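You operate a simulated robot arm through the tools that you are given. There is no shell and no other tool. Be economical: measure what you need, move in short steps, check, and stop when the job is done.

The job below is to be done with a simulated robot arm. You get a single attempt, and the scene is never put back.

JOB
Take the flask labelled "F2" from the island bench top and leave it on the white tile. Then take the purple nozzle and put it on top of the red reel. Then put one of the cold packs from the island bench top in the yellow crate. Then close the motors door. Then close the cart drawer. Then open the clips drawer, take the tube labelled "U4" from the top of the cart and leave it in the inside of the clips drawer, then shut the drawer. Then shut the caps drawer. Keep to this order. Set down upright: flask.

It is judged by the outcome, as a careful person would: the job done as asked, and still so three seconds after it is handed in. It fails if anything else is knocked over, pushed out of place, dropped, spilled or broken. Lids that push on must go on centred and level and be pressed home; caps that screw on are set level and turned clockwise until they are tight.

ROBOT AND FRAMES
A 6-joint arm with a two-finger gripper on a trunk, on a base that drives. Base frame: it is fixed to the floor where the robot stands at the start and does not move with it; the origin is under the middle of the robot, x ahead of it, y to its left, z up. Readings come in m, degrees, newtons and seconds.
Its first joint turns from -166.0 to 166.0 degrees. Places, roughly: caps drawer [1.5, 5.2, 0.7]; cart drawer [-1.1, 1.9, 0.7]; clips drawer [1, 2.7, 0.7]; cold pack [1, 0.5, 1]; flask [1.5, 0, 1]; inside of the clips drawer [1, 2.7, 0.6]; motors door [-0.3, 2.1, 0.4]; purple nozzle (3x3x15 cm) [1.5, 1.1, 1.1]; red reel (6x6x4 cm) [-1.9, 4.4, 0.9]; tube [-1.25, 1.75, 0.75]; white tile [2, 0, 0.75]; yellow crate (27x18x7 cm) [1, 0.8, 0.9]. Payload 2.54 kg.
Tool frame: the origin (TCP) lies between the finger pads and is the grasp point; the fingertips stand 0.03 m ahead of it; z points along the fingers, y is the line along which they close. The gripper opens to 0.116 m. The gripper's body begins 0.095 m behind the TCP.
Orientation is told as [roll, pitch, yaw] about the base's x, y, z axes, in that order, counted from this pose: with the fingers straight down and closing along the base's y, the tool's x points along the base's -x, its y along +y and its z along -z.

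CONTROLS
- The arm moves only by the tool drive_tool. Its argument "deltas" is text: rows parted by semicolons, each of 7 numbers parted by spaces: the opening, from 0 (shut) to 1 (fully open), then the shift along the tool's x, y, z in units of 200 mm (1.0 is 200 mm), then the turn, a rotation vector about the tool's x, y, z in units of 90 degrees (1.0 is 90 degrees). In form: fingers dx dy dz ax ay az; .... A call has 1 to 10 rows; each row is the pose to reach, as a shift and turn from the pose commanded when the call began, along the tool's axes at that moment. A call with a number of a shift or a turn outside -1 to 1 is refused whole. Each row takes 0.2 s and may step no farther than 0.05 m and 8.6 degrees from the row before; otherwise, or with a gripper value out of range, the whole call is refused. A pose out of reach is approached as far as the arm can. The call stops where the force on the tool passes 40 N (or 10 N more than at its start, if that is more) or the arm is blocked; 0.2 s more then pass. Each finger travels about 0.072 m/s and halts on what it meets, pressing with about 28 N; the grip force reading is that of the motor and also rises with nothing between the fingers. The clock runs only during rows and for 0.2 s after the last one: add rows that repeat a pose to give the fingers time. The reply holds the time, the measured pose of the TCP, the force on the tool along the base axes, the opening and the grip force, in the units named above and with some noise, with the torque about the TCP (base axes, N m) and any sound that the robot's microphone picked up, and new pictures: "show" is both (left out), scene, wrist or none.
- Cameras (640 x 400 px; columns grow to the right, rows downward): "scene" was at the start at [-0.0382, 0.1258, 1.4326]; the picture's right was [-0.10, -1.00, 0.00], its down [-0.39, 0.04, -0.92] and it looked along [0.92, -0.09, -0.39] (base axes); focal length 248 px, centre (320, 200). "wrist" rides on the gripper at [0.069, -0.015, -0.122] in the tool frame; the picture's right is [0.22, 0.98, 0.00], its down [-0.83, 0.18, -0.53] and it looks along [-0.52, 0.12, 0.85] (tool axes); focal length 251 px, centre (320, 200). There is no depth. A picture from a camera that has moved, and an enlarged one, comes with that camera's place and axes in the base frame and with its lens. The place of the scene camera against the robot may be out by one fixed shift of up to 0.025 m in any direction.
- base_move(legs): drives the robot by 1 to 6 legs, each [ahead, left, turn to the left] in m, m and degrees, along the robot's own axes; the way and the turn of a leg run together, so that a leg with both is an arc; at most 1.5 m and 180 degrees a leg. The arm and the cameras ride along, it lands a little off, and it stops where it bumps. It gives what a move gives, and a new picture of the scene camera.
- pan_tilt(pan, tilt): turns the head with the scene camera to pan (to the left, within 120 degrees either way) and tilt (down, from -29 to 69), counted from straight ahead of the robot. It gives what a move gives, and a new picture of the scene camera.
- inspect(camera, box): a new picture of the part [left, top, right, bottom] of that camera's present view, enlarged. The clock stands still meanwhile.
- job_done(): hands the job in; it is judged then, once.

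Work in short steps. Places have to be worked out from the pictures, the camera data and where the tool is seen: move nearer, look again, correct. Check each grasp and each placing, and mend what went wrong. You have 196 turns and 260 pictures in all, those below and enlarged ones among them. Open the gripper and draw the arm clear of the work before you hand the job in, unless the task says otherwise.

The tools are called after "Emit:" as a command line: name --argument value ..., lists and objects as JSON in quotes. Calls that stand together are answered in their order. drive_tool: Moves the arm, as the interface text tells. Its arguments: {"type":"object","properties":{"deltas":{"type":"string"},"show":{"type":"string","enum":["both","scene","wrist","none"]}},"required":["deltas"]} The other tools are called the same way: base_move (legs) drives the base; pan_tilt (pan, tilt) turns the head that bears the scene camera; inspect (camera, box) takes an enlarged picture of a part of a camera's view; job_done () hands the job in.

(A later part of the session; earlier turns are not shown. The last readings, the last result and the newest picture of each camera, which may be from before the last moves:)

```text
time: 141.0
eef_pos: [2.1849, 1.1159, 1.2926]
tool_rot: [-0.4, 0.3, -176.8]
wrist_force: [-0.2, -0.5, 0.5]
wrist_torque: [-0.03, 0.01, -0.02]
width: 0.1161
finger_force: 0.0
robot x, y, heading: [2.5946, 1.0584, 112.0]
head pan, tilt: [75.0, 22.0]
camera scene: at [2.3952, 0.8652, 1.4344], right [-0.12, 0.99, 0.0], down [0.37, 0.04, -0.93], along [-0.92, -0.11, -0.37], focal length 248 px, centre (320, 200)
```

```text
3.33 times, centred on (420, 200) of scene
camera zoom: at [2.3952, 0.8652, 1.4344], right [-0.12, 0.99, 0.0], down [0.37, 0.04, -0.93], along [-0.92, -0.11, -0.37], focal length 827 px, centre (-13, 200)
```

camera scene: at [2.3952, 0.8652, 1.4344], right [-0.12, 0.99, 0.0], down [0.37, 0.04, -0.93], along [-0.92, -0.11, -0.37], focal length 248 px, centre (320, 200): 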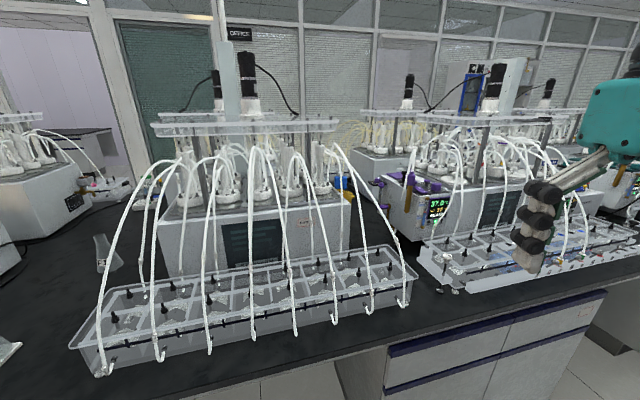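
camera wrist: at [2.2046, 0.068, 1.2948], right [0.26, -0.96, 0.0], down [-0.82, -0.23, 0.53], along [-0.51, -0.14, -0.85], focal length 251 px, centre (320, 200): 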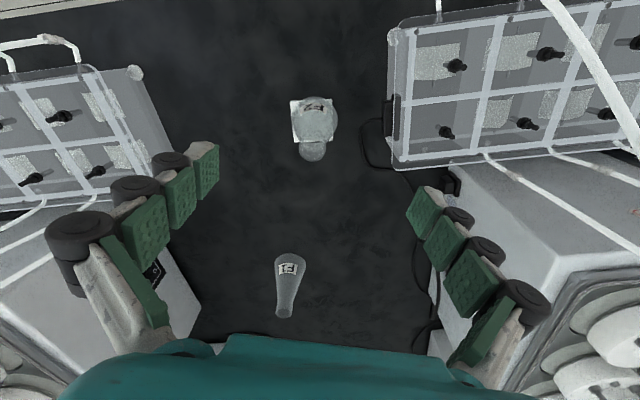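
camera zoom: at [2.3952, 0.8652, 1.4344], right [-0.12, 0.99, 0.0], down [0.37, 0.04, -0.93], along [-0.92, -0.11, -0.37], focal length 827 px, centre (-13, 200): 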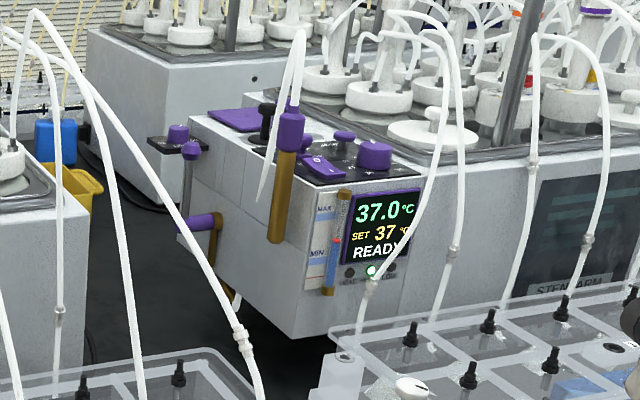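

The purple nozzle (brass lower part, tube on it?) hangs at the circulator corner ≈(1.45,1.1,1.1). Drive abreast and nearer for a close view.

Emit:
base_move --legs '[[0.22, 0.0, 0], [0, 0.15, 0]]'

Emit:
pan_tilt --pan 85 --tilt 22

Emit:
inspect --camera "scene" --box '[300, 120, 460, 240]'

Emit:
drive_tool --deltas "1 0 0 0 0 0 0" --show "wrist"

```text
time: 143.6
eef_pos: [1.9645, 1.2645, 1.292]
tool_rot: [-0.3, 0.4, -177.1]
wrist_force: [-1.0, -0.6, -0.1]
wrist_torque: [-0.01, 0.01, 0.02]
width: 0.116
finger_force: 0.1
robot x, y, heading: [2.3682, 1.208, 111.4]
head pan, tilt: [75.0, 22.0]
camera scene: at [2.1735, 1.0126, 1.4344], right [-0.11, 0.99, 0.0], down [0.37, 0.04, -0.93], along [-0.92, -0.11, -0.37], focal length 248 px, centre (320, 200)
```

scene: 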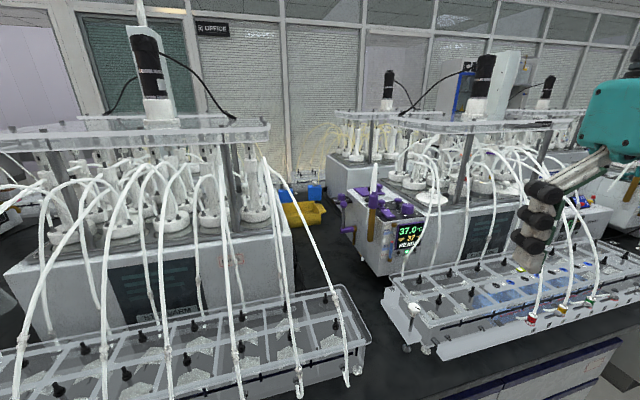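

```text
time: 144.4
eef_pos: [1.9626, 1.2652, 1.2929]
tool_rot: [-0.4, 0.4, -177.0]
wrist_force: [0.1, 0.0, -0.4]
wrist_torque: [0.03, 0.0, -0.01]
width: 0.1157
finger_force: 0.0
robot x, y, heading: [2.3709, 1.201, 111.6]
head pan, tilt: [85.0, 22.0]
camera scene: at [2.1767, 0.9968, 1.4344], right [-0.28, 0.96, 0.0], down [0.36, 0.11, -0.93], along [-0.89, -0.26, -0.37], focal length 248 px, centre (320, 200)
```

scene: 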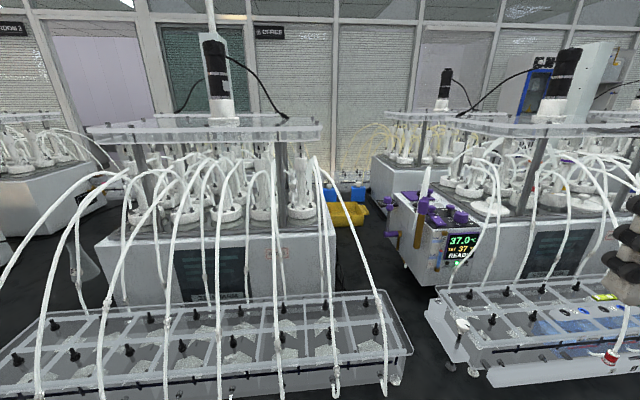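

```text
3.33 times, centred on (380, 180) of scene
camera zoom: at [2.1767, 0.9968, 1.4344], right [-0.28, 0.96, 0.0], down [0.36, 0.11, -0.93], along [-0.89, -0.26, -0.37], focal length 827 px, centre (120, 267)
```

zoom: 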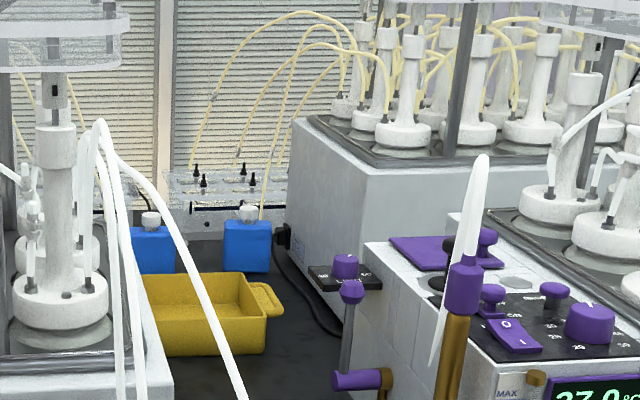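

```text
time: 144.8
eef_pos: [1.964, 1.2645, 1.2931]
tool_rot: [-0.3, 0.3, -177.0]
wrist_force: [-0.4, -0.6, -0.1]
wrist_torque: [0.01, 0.0, -0.05]
width: 0.116
finger_force: 0.1
robot x, y, heading: [2.3732, 1.2032, 111.9]
head pan, tilt: [85.0, 22.0]
camera wrist: at [2.0313, 1.2816, 1.4148], right [0.27, -0.96, 0.0], down [-0.82, -0.23, 0.53], along [-0.51, -0.14, -0.85], focal length 251 px, centre (320, 200)
```

wrist: 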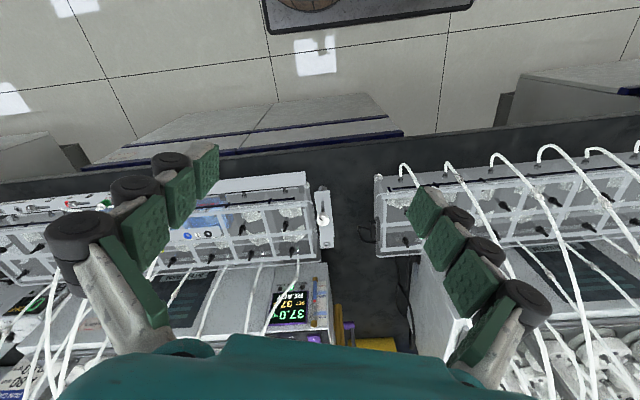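

Emit:
inspect --camera "scene" --box '[370, 150, 490, 225]'

Emit:
inspect --camera "scene" --box '[370, 205, 490, 280]'

```text
5.33 times, centred on (430, 188) of scene
camera zoom: at [2.1767, 0.9968, 1.4344], right [-0.29, 0.96, 0.0], down [0.36, 0.11, -0.93], along [-0.89, -0.26, -0.37], focal length 1324 px, centre (-267, 267)
```

zoom: 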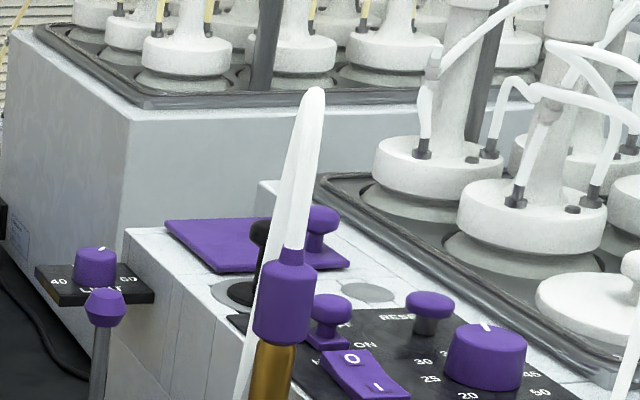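

```text
5.33 times, centred on (430, 242) of scene
camera zoom: at [2.1767, 0.9968, 1.4344], right [-0.29, 0.96, 0.0], down [0.36, 0.11, -0.93], along [-0.89, -0.26, -0.37], focal length 1324 px, centre (-267, -27)
```

zoom: 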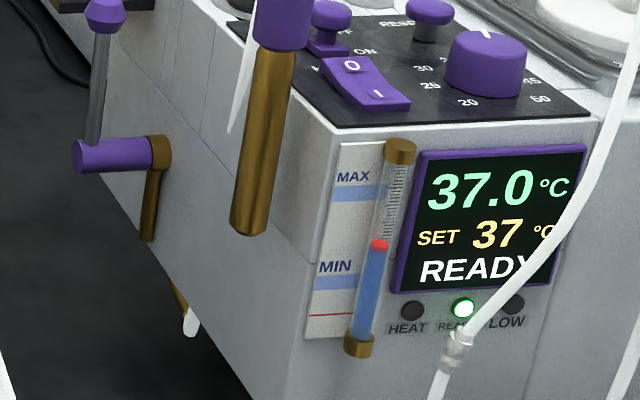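

The nozzle is the purple collar with brass stem at ≈(1.46,1.10), collar z≈1.155. I go closer sideways and take a wrist look.

Emit:
base_move --legs '[[0.0, 0.14, 0]]'

Emit:
drive_tool --deltas "1 -0.2 0 0 0 0 0; 1 -0.4 0.05 0 0 0 0; 1 -0.6 0.1 0 0 0 0" --show "wrist"

```text
time: 146.1
eef_pos: [1.8324, 1.2105, 1.2916]
tool_rot: [-0.3, 0.3, -176.9]
wrist_force: [-0.5, -0.7, 0.0]
wrist_torque: [-0.01, 0.0, 0.03]
width: 0.1162
finger_force: 0.0
robot x, y, heading: [2.2425, 1.1564, 111.6]
head pan, tilt: [85.0, 22.0]
camera scene: at [2.0472, 0.9444, 1.4344], right [-0.29, 0.96, 0.0], down [0.36, 0.11, -0.93], along [-0.89, -0.27, -0.37], focal length 248 px, centre (320, 200)
```

scene: 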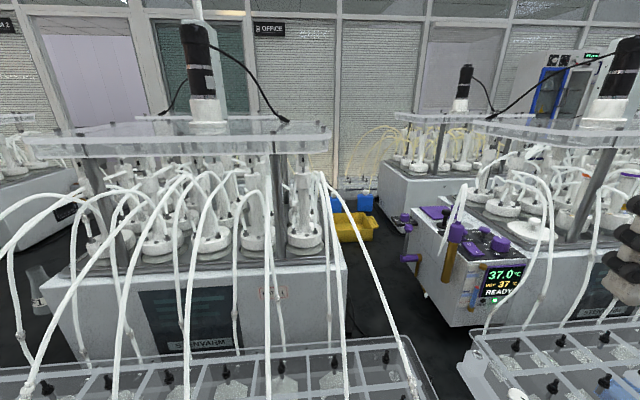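

```text
time: 146.9
eef_pos: [1.718, 1.1857, 1.2911]
tool_rot: [-0.3, 0.3, -176.8]
wrist_force: [0.2, 0.1, 0.6]
wrist_torque: [-0.02, 0.07, -0.02]
width: 0.1159
finger_force: 0.1
robot x, y, heading: [2.2417, 1.1577, 111.8]
head pan, tilt: [85.0, 22.0]
camera wrist: at [1.7853, 1.2031, 1.4144], right [0.27, -0.96, 0.0], down [-0.82, -0.23, 0.53], along [-0.51, -0.14, -0.85], focal length 251 px, centre (320, 200)
```

wrist: 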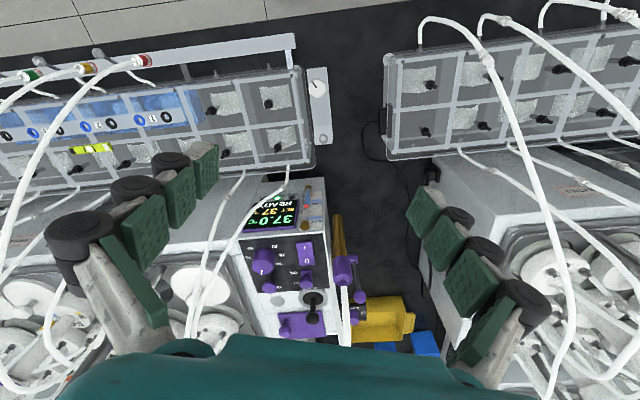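

Emit:
inspect --camera "wrist" --box '[280, 200, 440, 350]'

Emit:
inspect --camera "scene" --box '[390, 170, 530, 320]'

```text
2.67 times, centred on (360, 275) of wrist
camera zoom: at [1.7853, 1.2031, 1.4144], right [0.27, -0.96, 0.0], down [-0.82, -0.23, 0.53], along [-0.51, -0.14, -0.85], focal length 670 px, centre (213, 0)
```

zoom: 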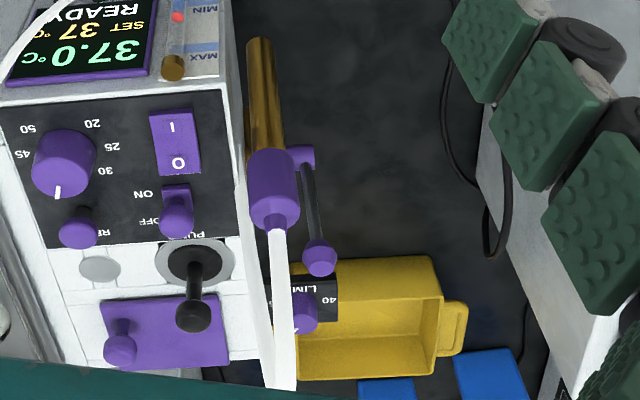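

```text
2.67 times, centred on (460, 245) of scene
camera zoom: at [2.0477, 0.9447, 1.4344], right [-0.29, 0.96, 0.0], down [0.36, 0.11, -0.93], along [-0.89, -0.27, -0.37], focal length 662 px, centre (-53, 80)
```

zoom: 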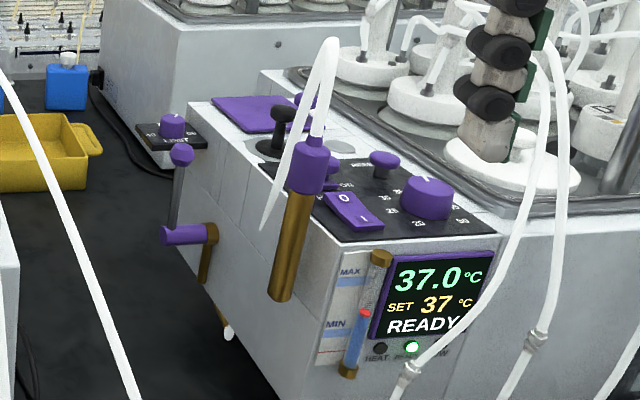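

The nozzle is a vertical stick at (1.51,1.09), z≈1.02–1.18, purple collar z≈1.13–1.18, just beside the unit wall. I'll grip the collar with the tool tilted 45° outward: first yaw the tool in line.

Emit:
drive_tool --deltas "1 0 0 0 0 0 -0.09; 1 0 0 0 0 0 -0.18; 1 0 0 0 0 0 -0.2" --show "none"

Emit:
drive_tool --deltas "1 0 0 0 0 -0.09 0; 1 0 0 0 0 -0.18 0; 1 0 0 0 0 -0.27 0; 1 0 0 0 0 -0.36 0; 1 0 0 0 0 -0.45 0; 1 0 0 0 0 -0.5 0; 1 0 0 0 0 -0.5 0" --show "both"

```text
time: 147.7
eef_pos: [1.7161, 1.183, 1.2921]
tool_rot: [-0.3, 0.3, -158.8]
wrist_force: [-1.1, 0.6, -0.2]
wrist_torque: [-0.01, -0.03, 0.02]
width: 0.1157
finger_force: 0.0
robot x, y, heading: [2.2409, 1.1534, 111.9]
head pan, tilt: [85.0, 22.0]
```

```text
time: 149.3
eef_pos: [1.7145, 1.1835, 1.2914]
tool_rot: [-0.3, -44.6, -158.5]
wrist_force: [0.8, 0.3, -0.1]
wrist_torque: [0.0, 0.01, 0.0]
width: 0.116
finger_force: 0.1
robot x, y, heading: [2.2405, 1.1559, 111.8]
head pan, tilt: [85.0, 22.0]
camera scene: at [2.0472, 0.9444, 1.4344], right [-0.29, 0.96, 0.0], down [0.36, 0.11, -0.93], along [-0.89, -0.27, -0.37], focal length 248 px, centre (320, 200)
camera wrist: at [1.835, 1.2458, 1.3299], right [0.5, -0.85, -0.15], down [-0.13, -0.25, 0.96], along [-0.86, -0.46, -0.23], focal length 251 px, centre (320, 200)
```

scene: 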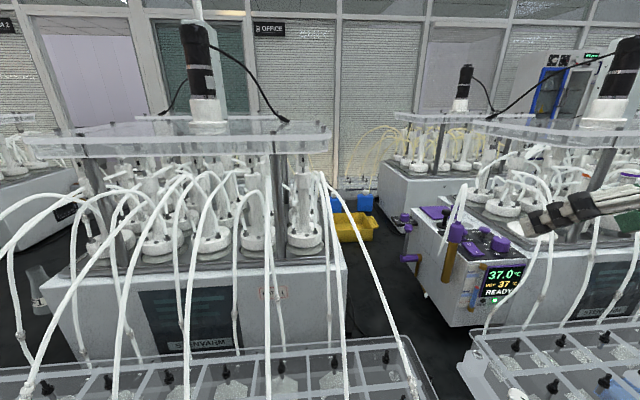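
wrist: 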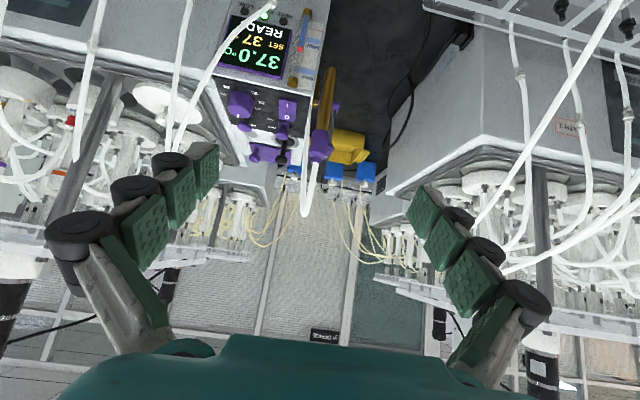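

Collar confirmed at (1.51,1.088,1.158). Narrow the opening and go to the pre-grasp point on the 45° line.

Emit:
drive_tool --deltas "0.55 -0.1 0.02 0.15 0 0 0; 0.55 -0.2 0.04 0.3 0 0 0; 0.55 -0.3 0.06 0.4 0 0 0; 0.55 -0.313 0.06 0.525 0 0 0; 0.55 -0.313 0.06 0.525 0 0 0" --show "both"

Emit:
inspect --camera "wrist" --box '[240, 100, 400, 220]'

```text
time: 150.5
eef_pos: [1.6077, 1.1313, 1.2604]
tool_rot: [-0.2, -44.6, -158.4]
wrist_force: [0.2, 0.2, 0.8]
wrist_torque: [-0.03, -0.01, -0.01]
width: 0.0637
finger_force: 0.1
robot x, y, heading: [2.2433, 1.156, 111.6]
head pan, tilt: [85.0, 22.0]
camera scene: at [2.0473, 0.9444, 1.4344], right [-0.29, 0.96, 0.0], down [0.36, 0.11, -0.93], along [-0.89, -0.27, -0.37], focal length 248 px, centre (320, 200)
camera wrist: at [1.7282, 1.1922, 1.2993], right [0.5, -0.85, -0.15], down [-0.13, -0.25, 0.96], along [-0.86, -0.46, -0.24], focal length 251 px, centre (320, 200)
```

scene: 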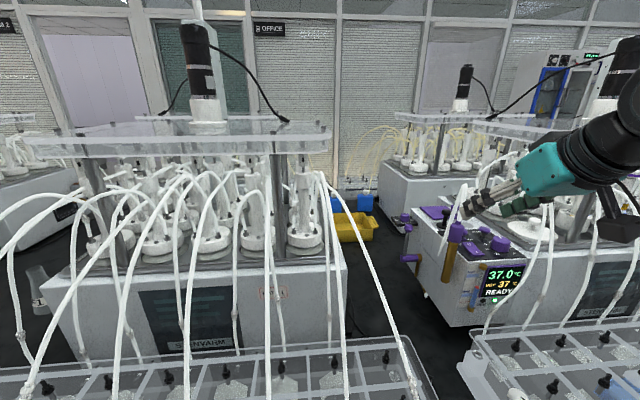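
wrist: 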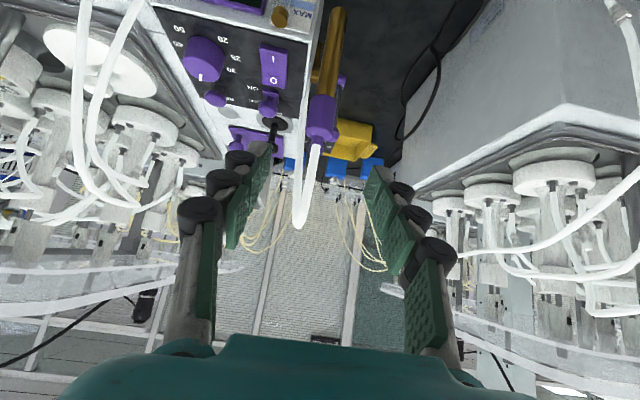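

```text
3.33 times, centred on (320, 160) of wrist
camera zoom: at [1.7282, 1.1922, 1.2993], right [0.5, -0.85, -0.15], down [-0.13, -0.25, 0.96], along [-0.86, -0.46, -0.24], focal length 838 px, centre (320, 333)
```

zoom: 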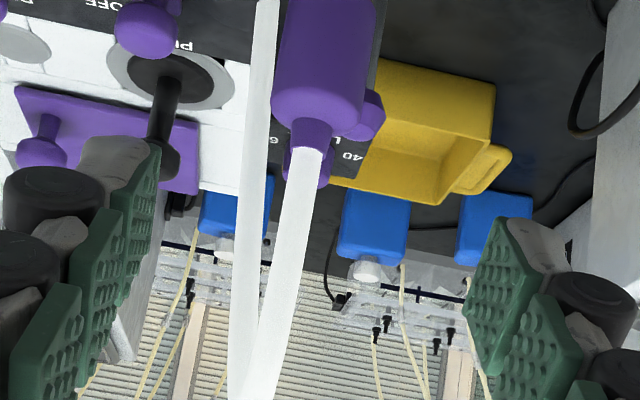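

Path is clear with the hose between the fingers. Advance 0.12 along the tool axis, look, then the rest.

Emit:
drive_tool --deltas "0.55 0 0.01 0.2 0 0 0; 0.55 0 0.02 0.4 0 0 0; 0.55 0 0.03 0.6 0 0 0; 0.55 0 0.03 0.6 0 0 0" --show "wrist"

Emit:
inspect --camera "scene" --box '[390, 150, 550, 290]'

```text
time: 151.5
eef_pos: [1.5321, 1.096, 1.174]
tool_rot: [-0.3, -44.7, -158.5]
wrist_force: [0.1, -0.1, -0.2]
wrist_torque: [-0.01, -0.02, 0.0]
width: 0.0639
finger_force: 0.0
robot x, y, heading: [2.2446, 1.1514, 112.0]
head pan, tilt: [85.0, 22.0]
camera wrist: at [1.6525, 1.1579, 1.2134], right [0.5, -0.85, -0.15], down [-0.13, -0.25, 0.96], along [-0.86, -0.46, -0.24], focal length 251 px, centre (320, 200)
```

wrist: 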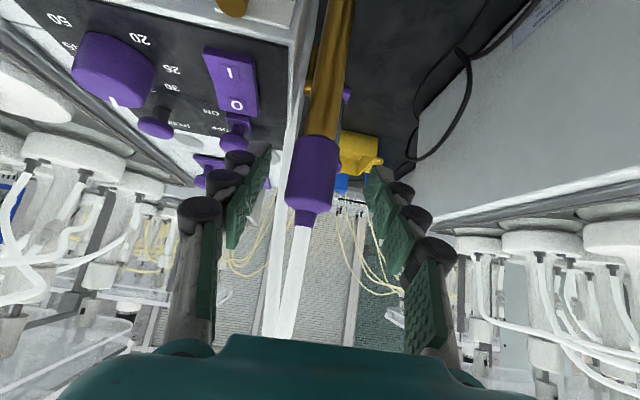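

```text
2.86 times, centred on (470, 220) of scene
camera zoom: at [2.0472, 0.9444, 1.4344], right [-0.29, 0.96, 0.0], down [0.36, 0.11, -0.93], along [-0.89, -0.27, -0.37], focal length 709 px, centre (-109, 143)
```

zoom: 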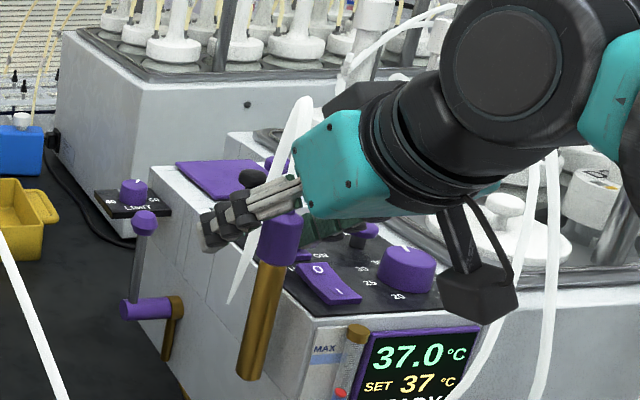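

Collar is between the fingers. Advance 2.8 cm more and close.

Emit:
drive_tool --deltas "0.55 0 0.01 0.07 0 0 0; 0.55 0 0.015 0.13 0 0 0; 0.55 0 0.015 0.13 0 0 0; 0 0 0.015 0.13 0 0 0; 0 0 0.015 0.13 0 0 0; 0 0 0.015 0.13 0 0 0" --show "wrist"

Emit:
inspect --camera "scene" --box '[390, 150, 550, 290]'

```text
time: 152.9
eef_pos: [1.5164, 1.0865, 1.1559]
tool_rot: [-0.3, -44.6, -158.4]
wrist_force: [-0.6, 2.0, 0.2]
wrist_torque: [0.16, 0.1, 0.07]
width: 0.0229
finger_force: 28.1
robot x, y, heading: [2.2377, 1.1555, 111.7]
head pan, tilt: [85.0, 22.0]
camera wrist: at [1.6368, 1.1485, 1.1949], right [0.5, -0.85, -0.15], down [-0.13, -0.25, 0.96], along [-0.86, -0.46, -0.24], focal length 251 px, centre (320, 200)
```

wrist: 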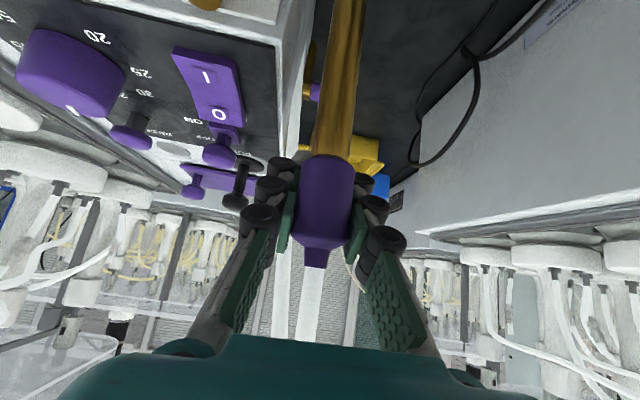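

```text
2.86 times, centred on (470, 220) of scene
camera zoom: at [2.047, 0.9445, 1.4344], right [-0.29, 0.96, 0.0], down [0.36, 0.11, -0.93], along [-0.89, -0.27, -0.37], focal length 709 px, centre (-109, 143)
```

zoom: 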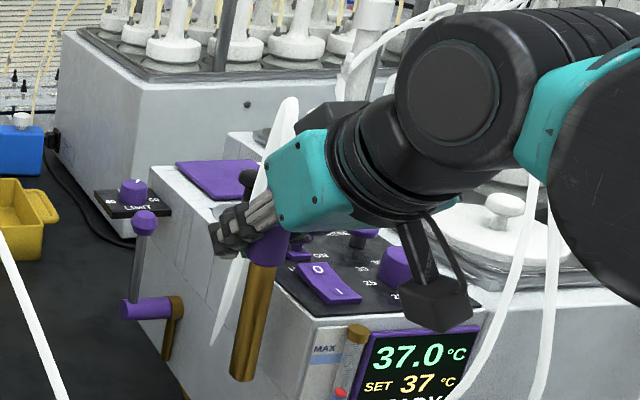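

Gripped (0.023). Lift 4 cm straight up (tool −x,−z) and see what comes along.

Emit:
drive_tool --deltas "0 -0.035 0 -0.035 0 0 0; 0 -0.07 0 -0.07 0 0 0; 0 -0.105 0 -0.105 0 0 0; 0 -0.14 0 -0.14 0 0 0; 0 -0.14 0 -0.14 0 0 0" --show "wrist"

Emit:
inspect --camera "scene" --box '[390, 150, 550, 290]'

```text
time: 154.1
eef_pos: [1.5161, 1.084, 1.1954]
tool_rot: [-0.3, -44.6, -158.5]
wrist_force: [-0.6, 1.2, -1.6]
wrist_torque: [0.18, 0.16, 0.04]
width: 0.0228
finger_force: 28.4
robot x, y, heading: [2.2398, 1.1546, 111.7]
head pan, tilt: [85.0, 22.0]
camera wrist: at [1.637, 1.1467, 1.2348], right [0.5, -0.85, -0.15], down [-0.13, -0.25, 0.96], along [-0.86, -0.46, -0.24], focal length 251 px, centre (320, 200)
```

wrist: 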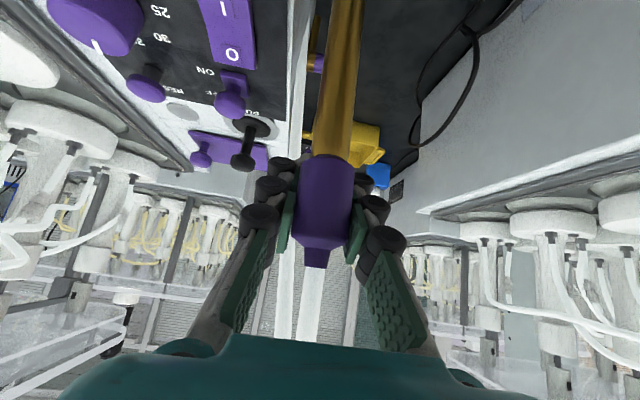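

```text
2.86 times, centred on (470, 220) of scene
camera zoom: at [2.0471, 0.9445, 1.4344], right [-0.29, 0.96, 0.0], down [0.36, 0.11, -0.93], along [-0.89, -0.27, -0.37], focal length 709 px, centre (-109, 143)
```

zoom: 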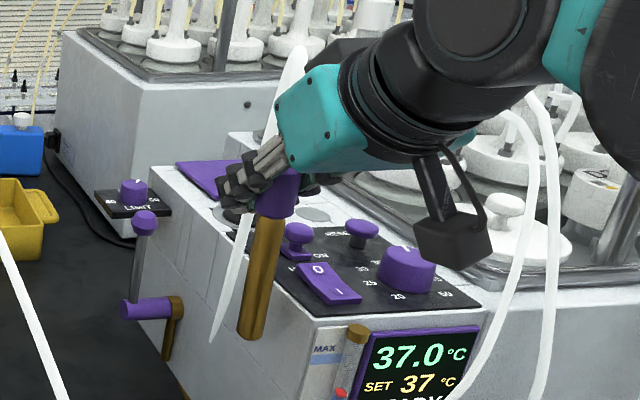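

The nozzle comes free, with its hose following. Lift another 10 cm and watch the force.

Emit:
drive_tool --deltas "0 -0.1 0 -0.1 0 0 0; 0 -0.2 0 -0.2 0 0 0; 0 -0.3 0 -0.3 0 0 0; 0 -0.4 0 -0.4 0 0 0; 0 -0.4 0 -0.4 0 0 0" --show "scene"

Emit:
inspect --camera "scene" --box '[390, 130, 570, 290]'

```text
time: 155.3
eef_pos: [1.5156, 1.0851, 1.3093]
tool_rot: [-0.3, -44.6, -158.6]
wrist_force: [0.1, -0.4, -1.1]
wrist_torque: [0.01, 0.06, 0.0]
width: 0.0231
finger_force: 27.8
robot x, y, heading: [2.2404, 1.1557, 111.8]
head pan, tilt: [85.0, 22.0]
camera scene: at [2.0471, 0.9444, 1.4344], right [-0.29, 0.96, 0.0], down [0.36, 0.11, -0.93], along [-0.89, -0.27, -0.37], focal length 248 px, centre (320, 200)
```

scene: 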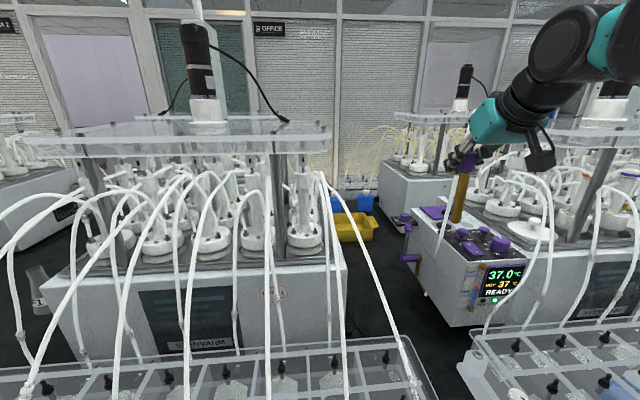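

```text
2.50 times, centred on (480, 210) of scene
camera zoom: at [2.0471, 0.9444, 1.4344], right [-0.29, 0.96, 0.0], down [0.36, 0.11, -0.93], along [-0.89, -0.27, -0.37], focal length 620 px, centre (-80, 175)
```

zoom: 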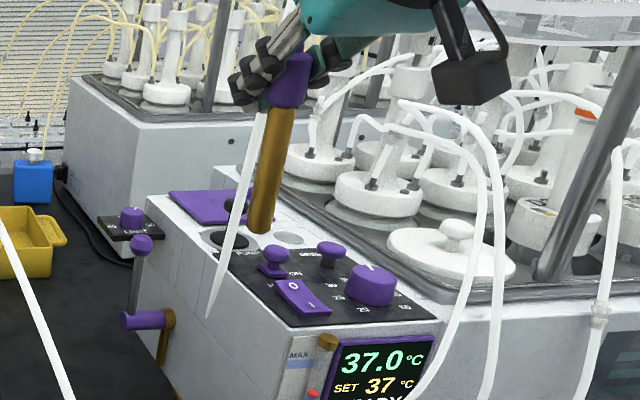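

The hose is anchored at the unit's side; I pull a bit further and watch force and hose.

Emit:
drive_tool --deltas "0 -0.05 0 -0.15 0 0 0; 0 -0.1 0 -0.3 0 0 0; 0 -0.1 0 -0.45 0 0 0; 0 -0.1 0 -0.6 0 0 0; 0 -0.1 0 -0.6 0 0 0" --show "scene"

Emit:
inspect --camera "scene" --box '[390, 100, 600, 290]'

```text
time: 156.5
eef_pos: [1.5789, 1.1091, 1.4074]
tool_rot: [-0.3, -44.5, -158.5]
wrist_force: [-0.2, -0.6, -1.7]
wrist_torque: [-0.02, -0.01, 0.01]
width: 0.023
finger_force: 27.5
robot x, y, heading: [2.2408, 1.1519, 111.8]
head pan, tilt: [85.0, 22.0]
camera scene: at [2.0471, 0.9444, 1.4343], right [-0.29, 0.96, 0.0], down [0.36, 0.11, -0.93], along [-0.89, -0.27, -0.37], focal length 248 px, centre (320, 200)
```

scene: 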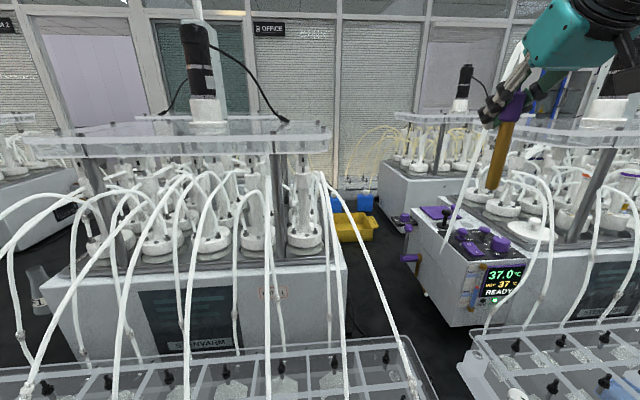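

```text
2.11 times, centred on (495, 195) of scene
camera zoom: at [2.0471, 0.9444, 1.4343], right [-0.29, 0.96, 0.0], down [0.36, 0.11, -0.93], along [-0.89, -0.27, -0.37], focal length 522 px, centre (-48, 210)
```

zoom: 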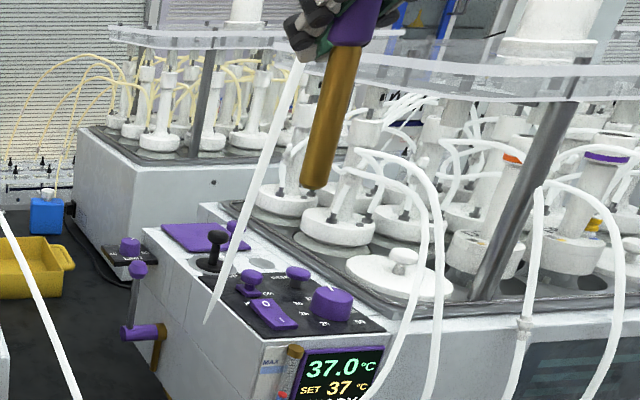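

No force; the hose just stretches so far. Retract toward the robot and keep watching.

Emit:
drive_tool --deltas "0 0.17 0 -0.17 0 0 0; 0 0.34 0 -0.34 0 0 0; 0 0.5 0 -0.5 0 0 0; 0 0.67 0 -0.67 0 0 0; 0 0.8 0 -0.8 0 0 0; 0 0.8 0 -0.8 0 0 0" --show "scene"

```text
time: 157.9
eef_pos: [1.7893, 1.1894, 1.411]
tool_rot: [-0.3, -44.7, -158.5]
wrist_force: [-0.6, -0.2, -1.2]
wrist_torque: [0.0, 0.04, -0.02]
width: 0.0224
finger_force: 28.2
robot x, y, heading: [2.241, 1.1561, 111.8]
head pan, tilt: [85.0, 22.0]
camera scene: at [2.0471, 0.9444, 1.4344], right [-0.29, 0.96, 0.0], down [0.36, 0.11, -0.93], along [-0.89, -0.27, -0.37], focal length 248 px, centre (320, 200)
```

scene: 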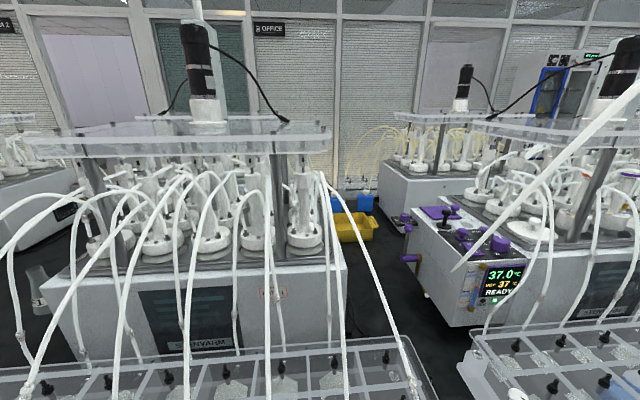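

Still no force. Move the base away from the bench 0.2 m and check.

Emit:
base_move --legs '[[0, -0.2, 0]]'

```text
time: 159.5
eef_pos: [1.9769, 1.2633, 1.4112]
tool_rot: [-0.3, -44.7, -158.7]
wrist_force: [-0.5, 0.6, -2.3]
wrist_torque: [-0.02, 0.08, 0.0]
width: 0.0228
finger_force: 28.1
robot x, y, heading: [2.4283, 1.2291, 111.8]
head pan, tilt: [85.0, 22.0]
camera scene: at [2.2333, 1.0188, 1.4344], right [-0.29, 0.96, 0.0], down [0.36, 0.11, -0.93], along [-0.89, -0.27, -0.37], focal length 248 px, centre (320, 200)
```

scene: 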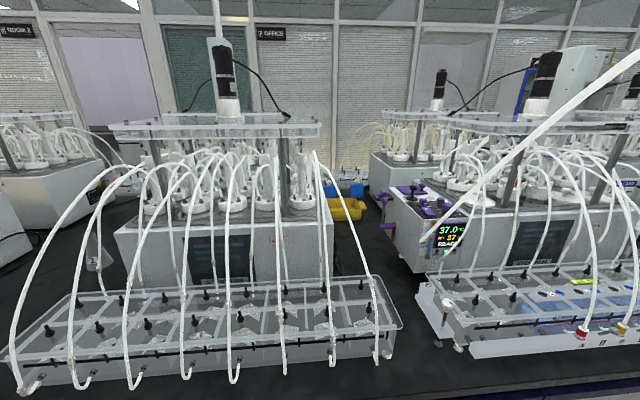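

Continue along the aisle toward the left end in a modest step, watching the force.

Emit:
base_move --legs '[[0.5, 0, 0]]'

Emit:
pan_tilt --pan 100 --tilt 20

```text
time: 162.4
eef_pos: [1.7916, 1.7302, 1.4105]
tool_rot: [-0.3, -44.6, -158.7]
wrist_force: [0.1, 0.4, -1.3]
wrist_torque: [-0.03, 0.04, 0.03]
width: 0.0225
finger_force: 28.1
robot x, y, heading: [2.2421, 1.6875, 111.4]
head pan, tilt: [85.0, 22.0]
camera scene: at [2.0487, 1.4828, 1.4344], right [-0.29, 0.96, 0.0], down [0.36, 0.11, -0.93], along [-0.89, -0.26, -0.37], focal length 248 px, centre (320, 200)
```

scene: 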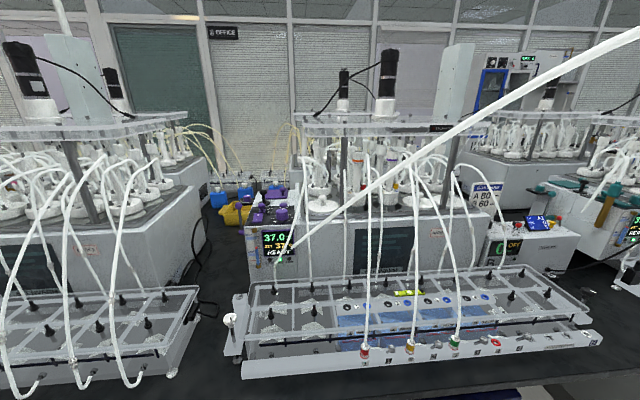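

```text
time: 163.2
eef_pos: [1.7927, 1.7296, 1.4098]
tool_rot: [-0.3, -44.6, -158.8]
wrist_force: [0.7, 0.4, -1.6]
wrist_torque: [0.0, 0.01, -0.01]
width: 0.0227
finger_force: 27.7
robot x, y, heading: [2.2424, 1.6924, 111.8]
head pan, tilt: [100.0, 20.0]
camera scene: at [2.0583, 1.4605, 1.4376], right [-0.52, 0.85, 0.0], down [0.29, 0.18, -0.94], along [-0.8, -0.49, -0.34], focal length 248 px, centre (320, 200)
```

scene: 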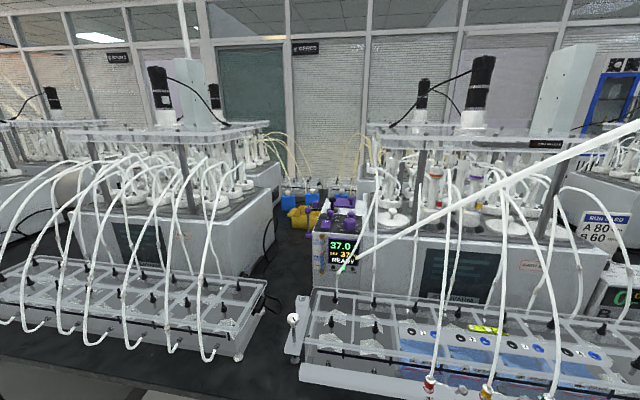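

No resistance. Continue 1.0 m.

Emit:
base_move --legs '[[0.5, 0, 0], [0.5, 0, 0]]'

Emit:
pan_tilt --pan 30 --tilt 20

```text
time: 168.7
eef_pos: [1.4258, 2.6533, 1.4108]
tool_rot: [-0.2, -44.6, -158.7]
wrist_force: [0.1, 1.0, -0.4]
wrist_torque: [-0.03, 0.04, -0.02]
width: 0.0227
finger_force: 28.2
robot x, y, heading: [1.8807, 2.6175, 111.5]
head pan, tilt: [100.0, 20.0]
camera scene: at [1.6926, 2.3861, 1.4376], right [-0.52, 0.85, 0.0], down [0.29, 0.18, -0.94], along [-0.8, -0.49, -0.34], focal length 248 px, centre (320, 200)
```

scene: 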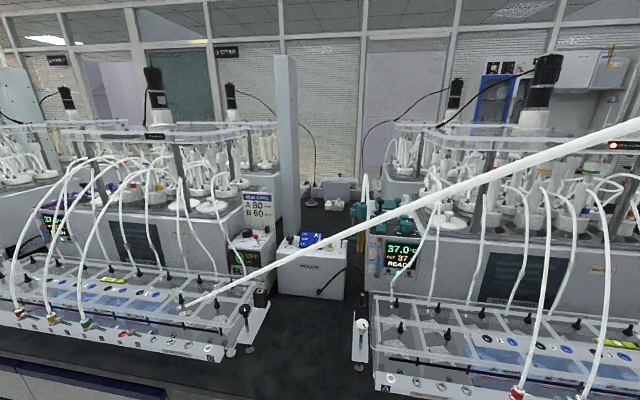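

```text
time: 170.1
eef_pos: [1.4266, 2.6551, 1.4108]
tool_rot: [-0.3, -44.6, -158.7]
wrist_force: [0.3, 0.1, -2.0]
wrist_torque: [-0.02, 0.04, 0.01]
width: 0.0226
finger_force: 27.7
robot x, y, heading: [1.8775, 2.6185, 111.7]
head pan, tilt: [30.0, 20.0]
camera scene: at [1.6989, 2.4926, 1.4376], right [0.62, 0.78, 0.0], down [0.27, -0.21, -0.94], along [-0.74, 0.58, -0.34], focal length 248 px, centre (320, 200)
```

scene: 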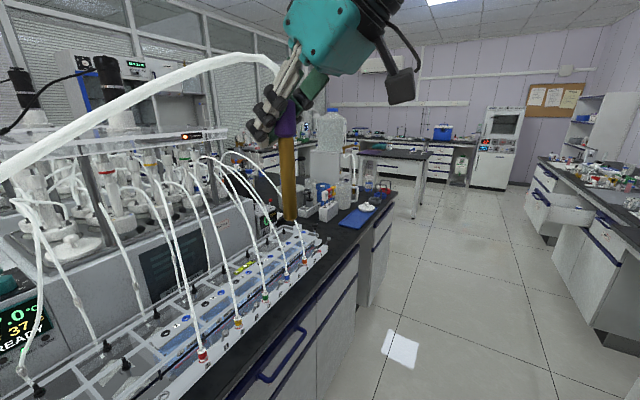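

Continue toward the island's left end.

Emit:
base_move --legs '[[0.7, -0.05, 0], [0.7, 0, 0]]'

Emit:
pan_tilt --pan 20 --tilt 22

Emit:
pan_tilt --pan 65 --tilt 22

```text
time: 177.3
eef_pos: [0.9531, 3.9575, 1.4114]
tool_rot: [-0.2, -44.6, -158.5]
wrist_force: [-0.3, -0.4, -1.3]
wrist_torque: [-0.03, 0.04, -0.01]
width: 0.0224
finger_force: 27.9
robot x, y, heading: [1.406, 3.9226, 111.8]
head pan, tilt: [30.0, 20.0]
camera scene: at [1.2261, 3.7972, 1.4376], right [0.62, 0.79, 0.0], down [0.27, -0.21, -0.94], along [-0.74, 0.58, -0.34], focal length 248 px, centre (320, 200)
```

scene: 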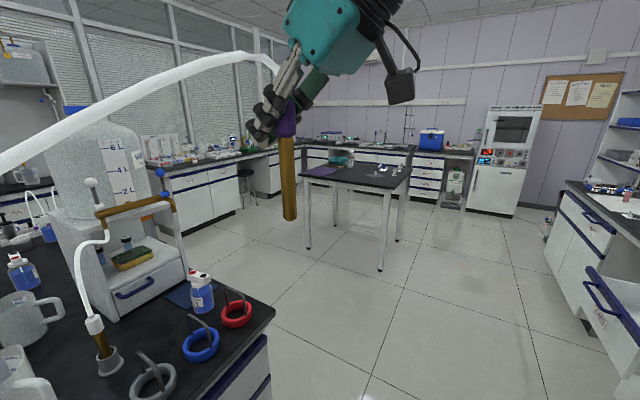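

```text
time: 178.0
eef_pos: [0.954, 3.9569, 1.412]
tool_rot: [-0.4, -44.6, -158.6]
wrist_force: [-0.1, 0.3, -0.6]
wrist_torque: [-0.02, 0.05, 0.02]
width: 0.0226
finger_force: 28.0
robot x, y, heading: [1.4038, 3.9188, 111.8]
head pan, tilt: [20.0, 22.0]
camera scene: at [1.2374, 3.8087, 1.4344], right [0.75, 0.67, 0.0], down [0.25, -0.28, -0.93], along [-0.62, 0.69, -0.37], focal length 248 px, centre (320, 200)
```

scene: 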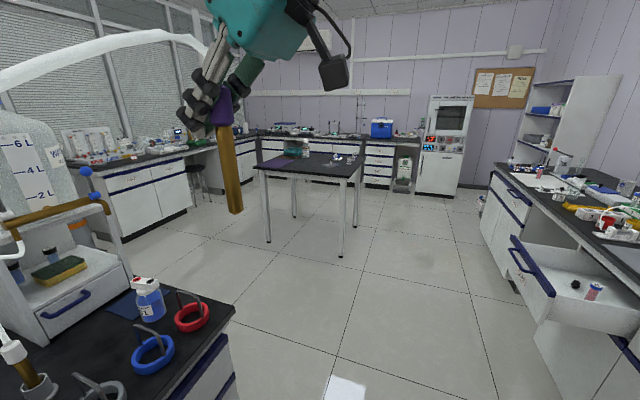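

```text
time: 179.1
eef_pos: [0.9543, 3.9587, 1.4106]
tool_rot: [-0.3, -44.5, -158.5]
wrist_force: [0.0, -0.4, -1.7]
wrist_torque: [0.0, 0.05, 0.0]
width: 0.0227
finger_force: 27.8
robot x, y, heading: [1.4085, 3.9224, 111.6]
head pan, tilt: [65.0, 22.0]
camera scene: at [1.2066, 3.7449, 1.4344], right [0.06, 1.0, 0.0], down [0.37, -0.02, -0.93], along [-0.93, 0.05, -0.37], focal length 248 px, centre (320, 200)
```

scene: 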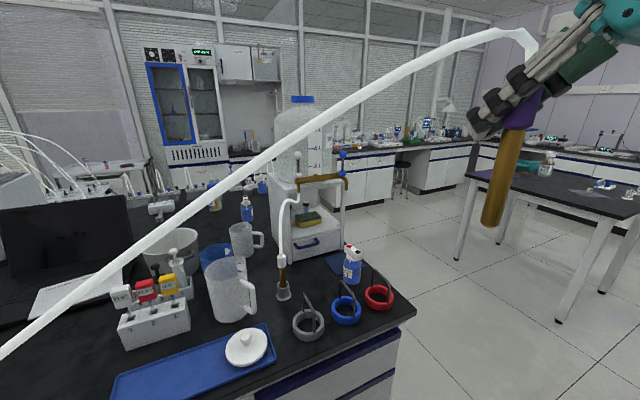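

Emit:
inspect --camera "scene" --box '[320, 100, 480, 200]'

```text
4.00 times, centred on (400, 150) of scene
camera zoom: at [1.2066, 3.7449, 1.4344], right [0.06, 1.0, 0.0], down [0.37, -0.02, -0.93], along [-0.93, 0.05, -0.37], focal length 993 px, centre (0, 400)
```

zoom: 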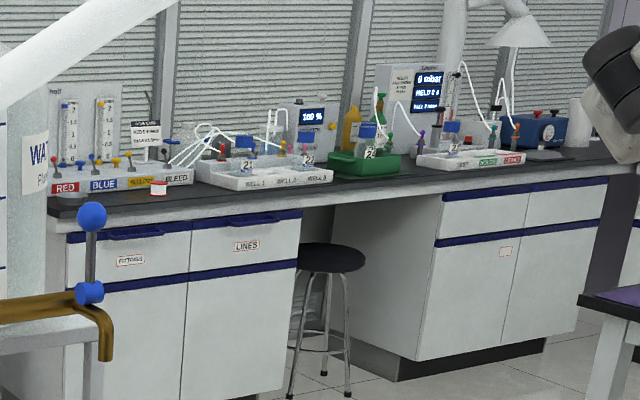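

Red reel: small red/white cylinder at ≈(-1.99,4.43) on the wall bench. The corridor between island end and table is free: go forward 0.95, then slide left.

Emit:
base_move --legs '[[0.95, 0, 0], [0, 1.0, 0]]'

Emit:
pan_tilt --pan 70 --tilt 22

```text
time: 188.9
eef_pos: [-0.3288, 4.463, 1.4111]
tool_rot: [-0.3, -44.6, -158.2]
wrist_force: [-0.4, -0.1, -2.0]
wrist_torque: [-0.01, 0.01, -0.01]
width: 0.0226
finger_force: 27.8
robot x, y, heading: [0.1224, 4.4296, 111.8]
head pan, tilt: [65.0, 22.0]
camera scene: at [-0.0736, 4.2498, 1.4344], right [0.05, 1.0, 0.0], down [0.37, -0.02, -0.93], along [-0.93, 0.05, -0.37], focal length 248 px, centre (320, 200)
```

scene: 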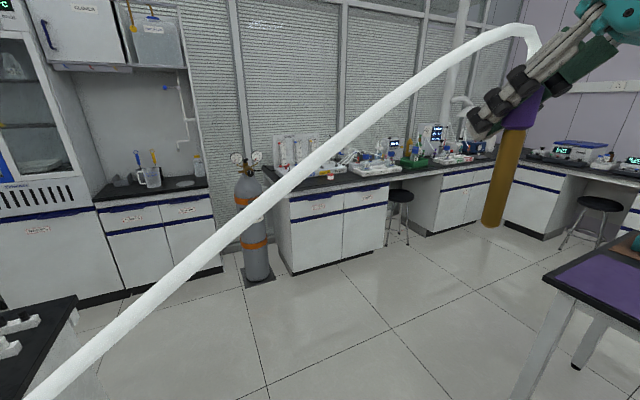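

```text
time: 189.5
eef_pos: [-0.3284, 4.4628, 1.4108]
tool_rot: [-0.2, -44.6, -158.3]
wrist_force: [0.2, -0.1, -0.9]
wrist_torque: [-0.02, 0.06, 0.01]
width: 0.0223
finger_force: 27.7
robot x, y, heading: [0.1228, 4.4253, 112.0]
head pan, tilt: [70.0, 22.0]
camera scene: at [-0.0736, 4.2418, 1.4344], right [-0.03, 1.0, 0.0], down [0.37, 0.01, -0.93], along [-0.93, -0.03, -0.37], focal length 248 px, centre (320, 200)
```

scene: 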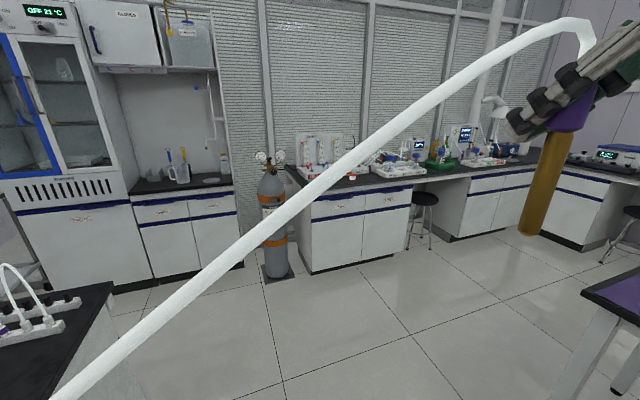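

Emit:
inspect --camera "scene" --box '[285, 120, 425, 210]'

```text
4.44 times, centred on (355, 165) of scene
camera zoom: at [-0.0736, 4.2418, 1.4344], right [-0.03, 1.0, 0.0], down [0.37, 0.01, -0.93], along [-0.93, -0.03, -0.37], focal length 1103 px, centre (164, 356)
```

zoom: 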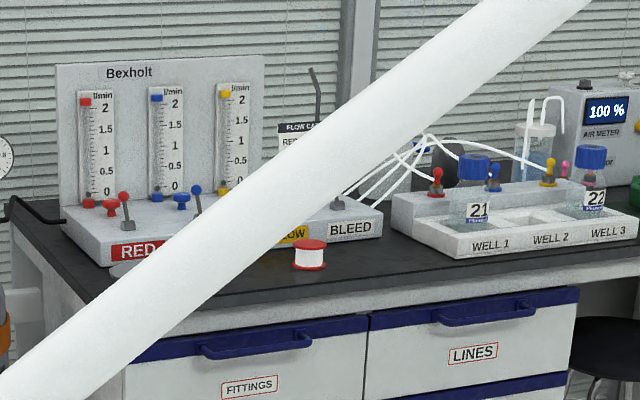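

Drive left 1.25 in two legs, then forward 0.58.

Emit:
base_move --legs '[[0, 0.8, 0], [0.58, 0, 0], [0, 0.35, 0]]'

Emit:
pan_tilt --pan 80 --tilt 30

Emit:
drive_tool --deltas "0 0 0 0 0 0 0" --show "wrist"

```text
time: 198.6
eef_pos: [-1.606, 4.5897, 1.411]
tool_rot: [-0.2, -44.5, -159.2]
wrist_force: [-0.3, 0.1, -2.5]
wrist_torque: [-0.01, 0.02, 0.0]
width: 0.0223
finger_force: 28.0
robot x, y, heading: [-1.1552, 4.5482, 111.2]
head pan, tilt: [70.0, 22.0]
camera scene: at [-1.3559, 4.3652, 1.4344], right [-0.02, 1.0, 0.0], down [0.37, 0.01, -0.93], along [-0.93, -0.02, -0.37], focal length 248 px, centre (320, 200)
```

scene: 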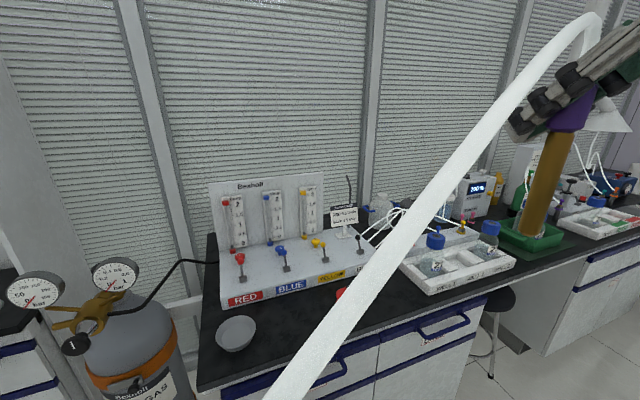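

```text
time: 199.3
eef_pos: [-1.6065, 4.5903, 1.4115]
tool_rot: [-0.3, -44.6, -159.2]
wrist_force: [-0.2, 0.3, -0.8]
wrist_torque: [0.01, -0.01, 0.0]
width: 0.0225
finger_force: 28.2
robot x, y, heading: [-1.1575, 4.5424, 111.1]
head pan, tilt: [80.0, 30.0]
camera scene: at [-1.3518, 4.3496, 1.4216], right [-0.19, 0.98, 0.0], down [0.49, 0.1, -0.87], along [-0.85, -0.17, -0.5], focal length 248 px, centre (320, 200)
```

scene: 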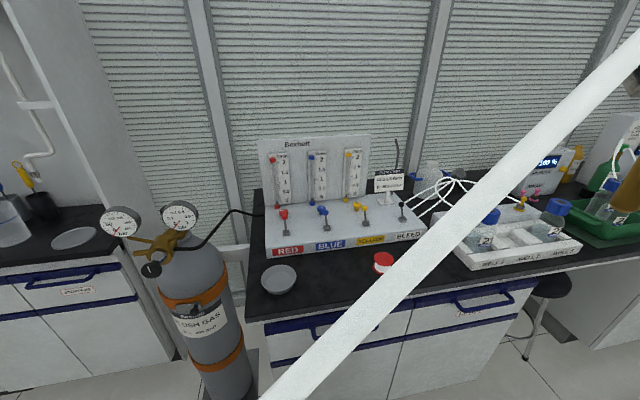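

```text
time: 199.7
eef_pos: [-1.6066, 4.5889, 1.412]
tool_rot: [-0.3, -44.6, -159.2]
wrist_force: [0.2, 0.0, -1.7]
wrist_torque: [-0.04, 0.0, -0.03]
width: 0.0225
finger_force: 27.4
robot x, y, heading: [-1.1567, 4.5491, 111.1]
head pan, tilt: [80.0, 30.0]
camera wrist: at [-1.4858, 4.6509, 1.4499], right [0.49, -0.86, -0.15], down [-0.13, -0.25, 0.96], along [-0.86, -0.45, -0.24], focal length 251 px, centre (320, 200)
```

wrist: 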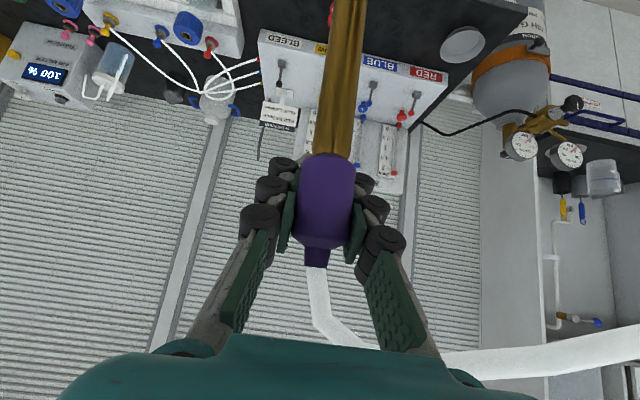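

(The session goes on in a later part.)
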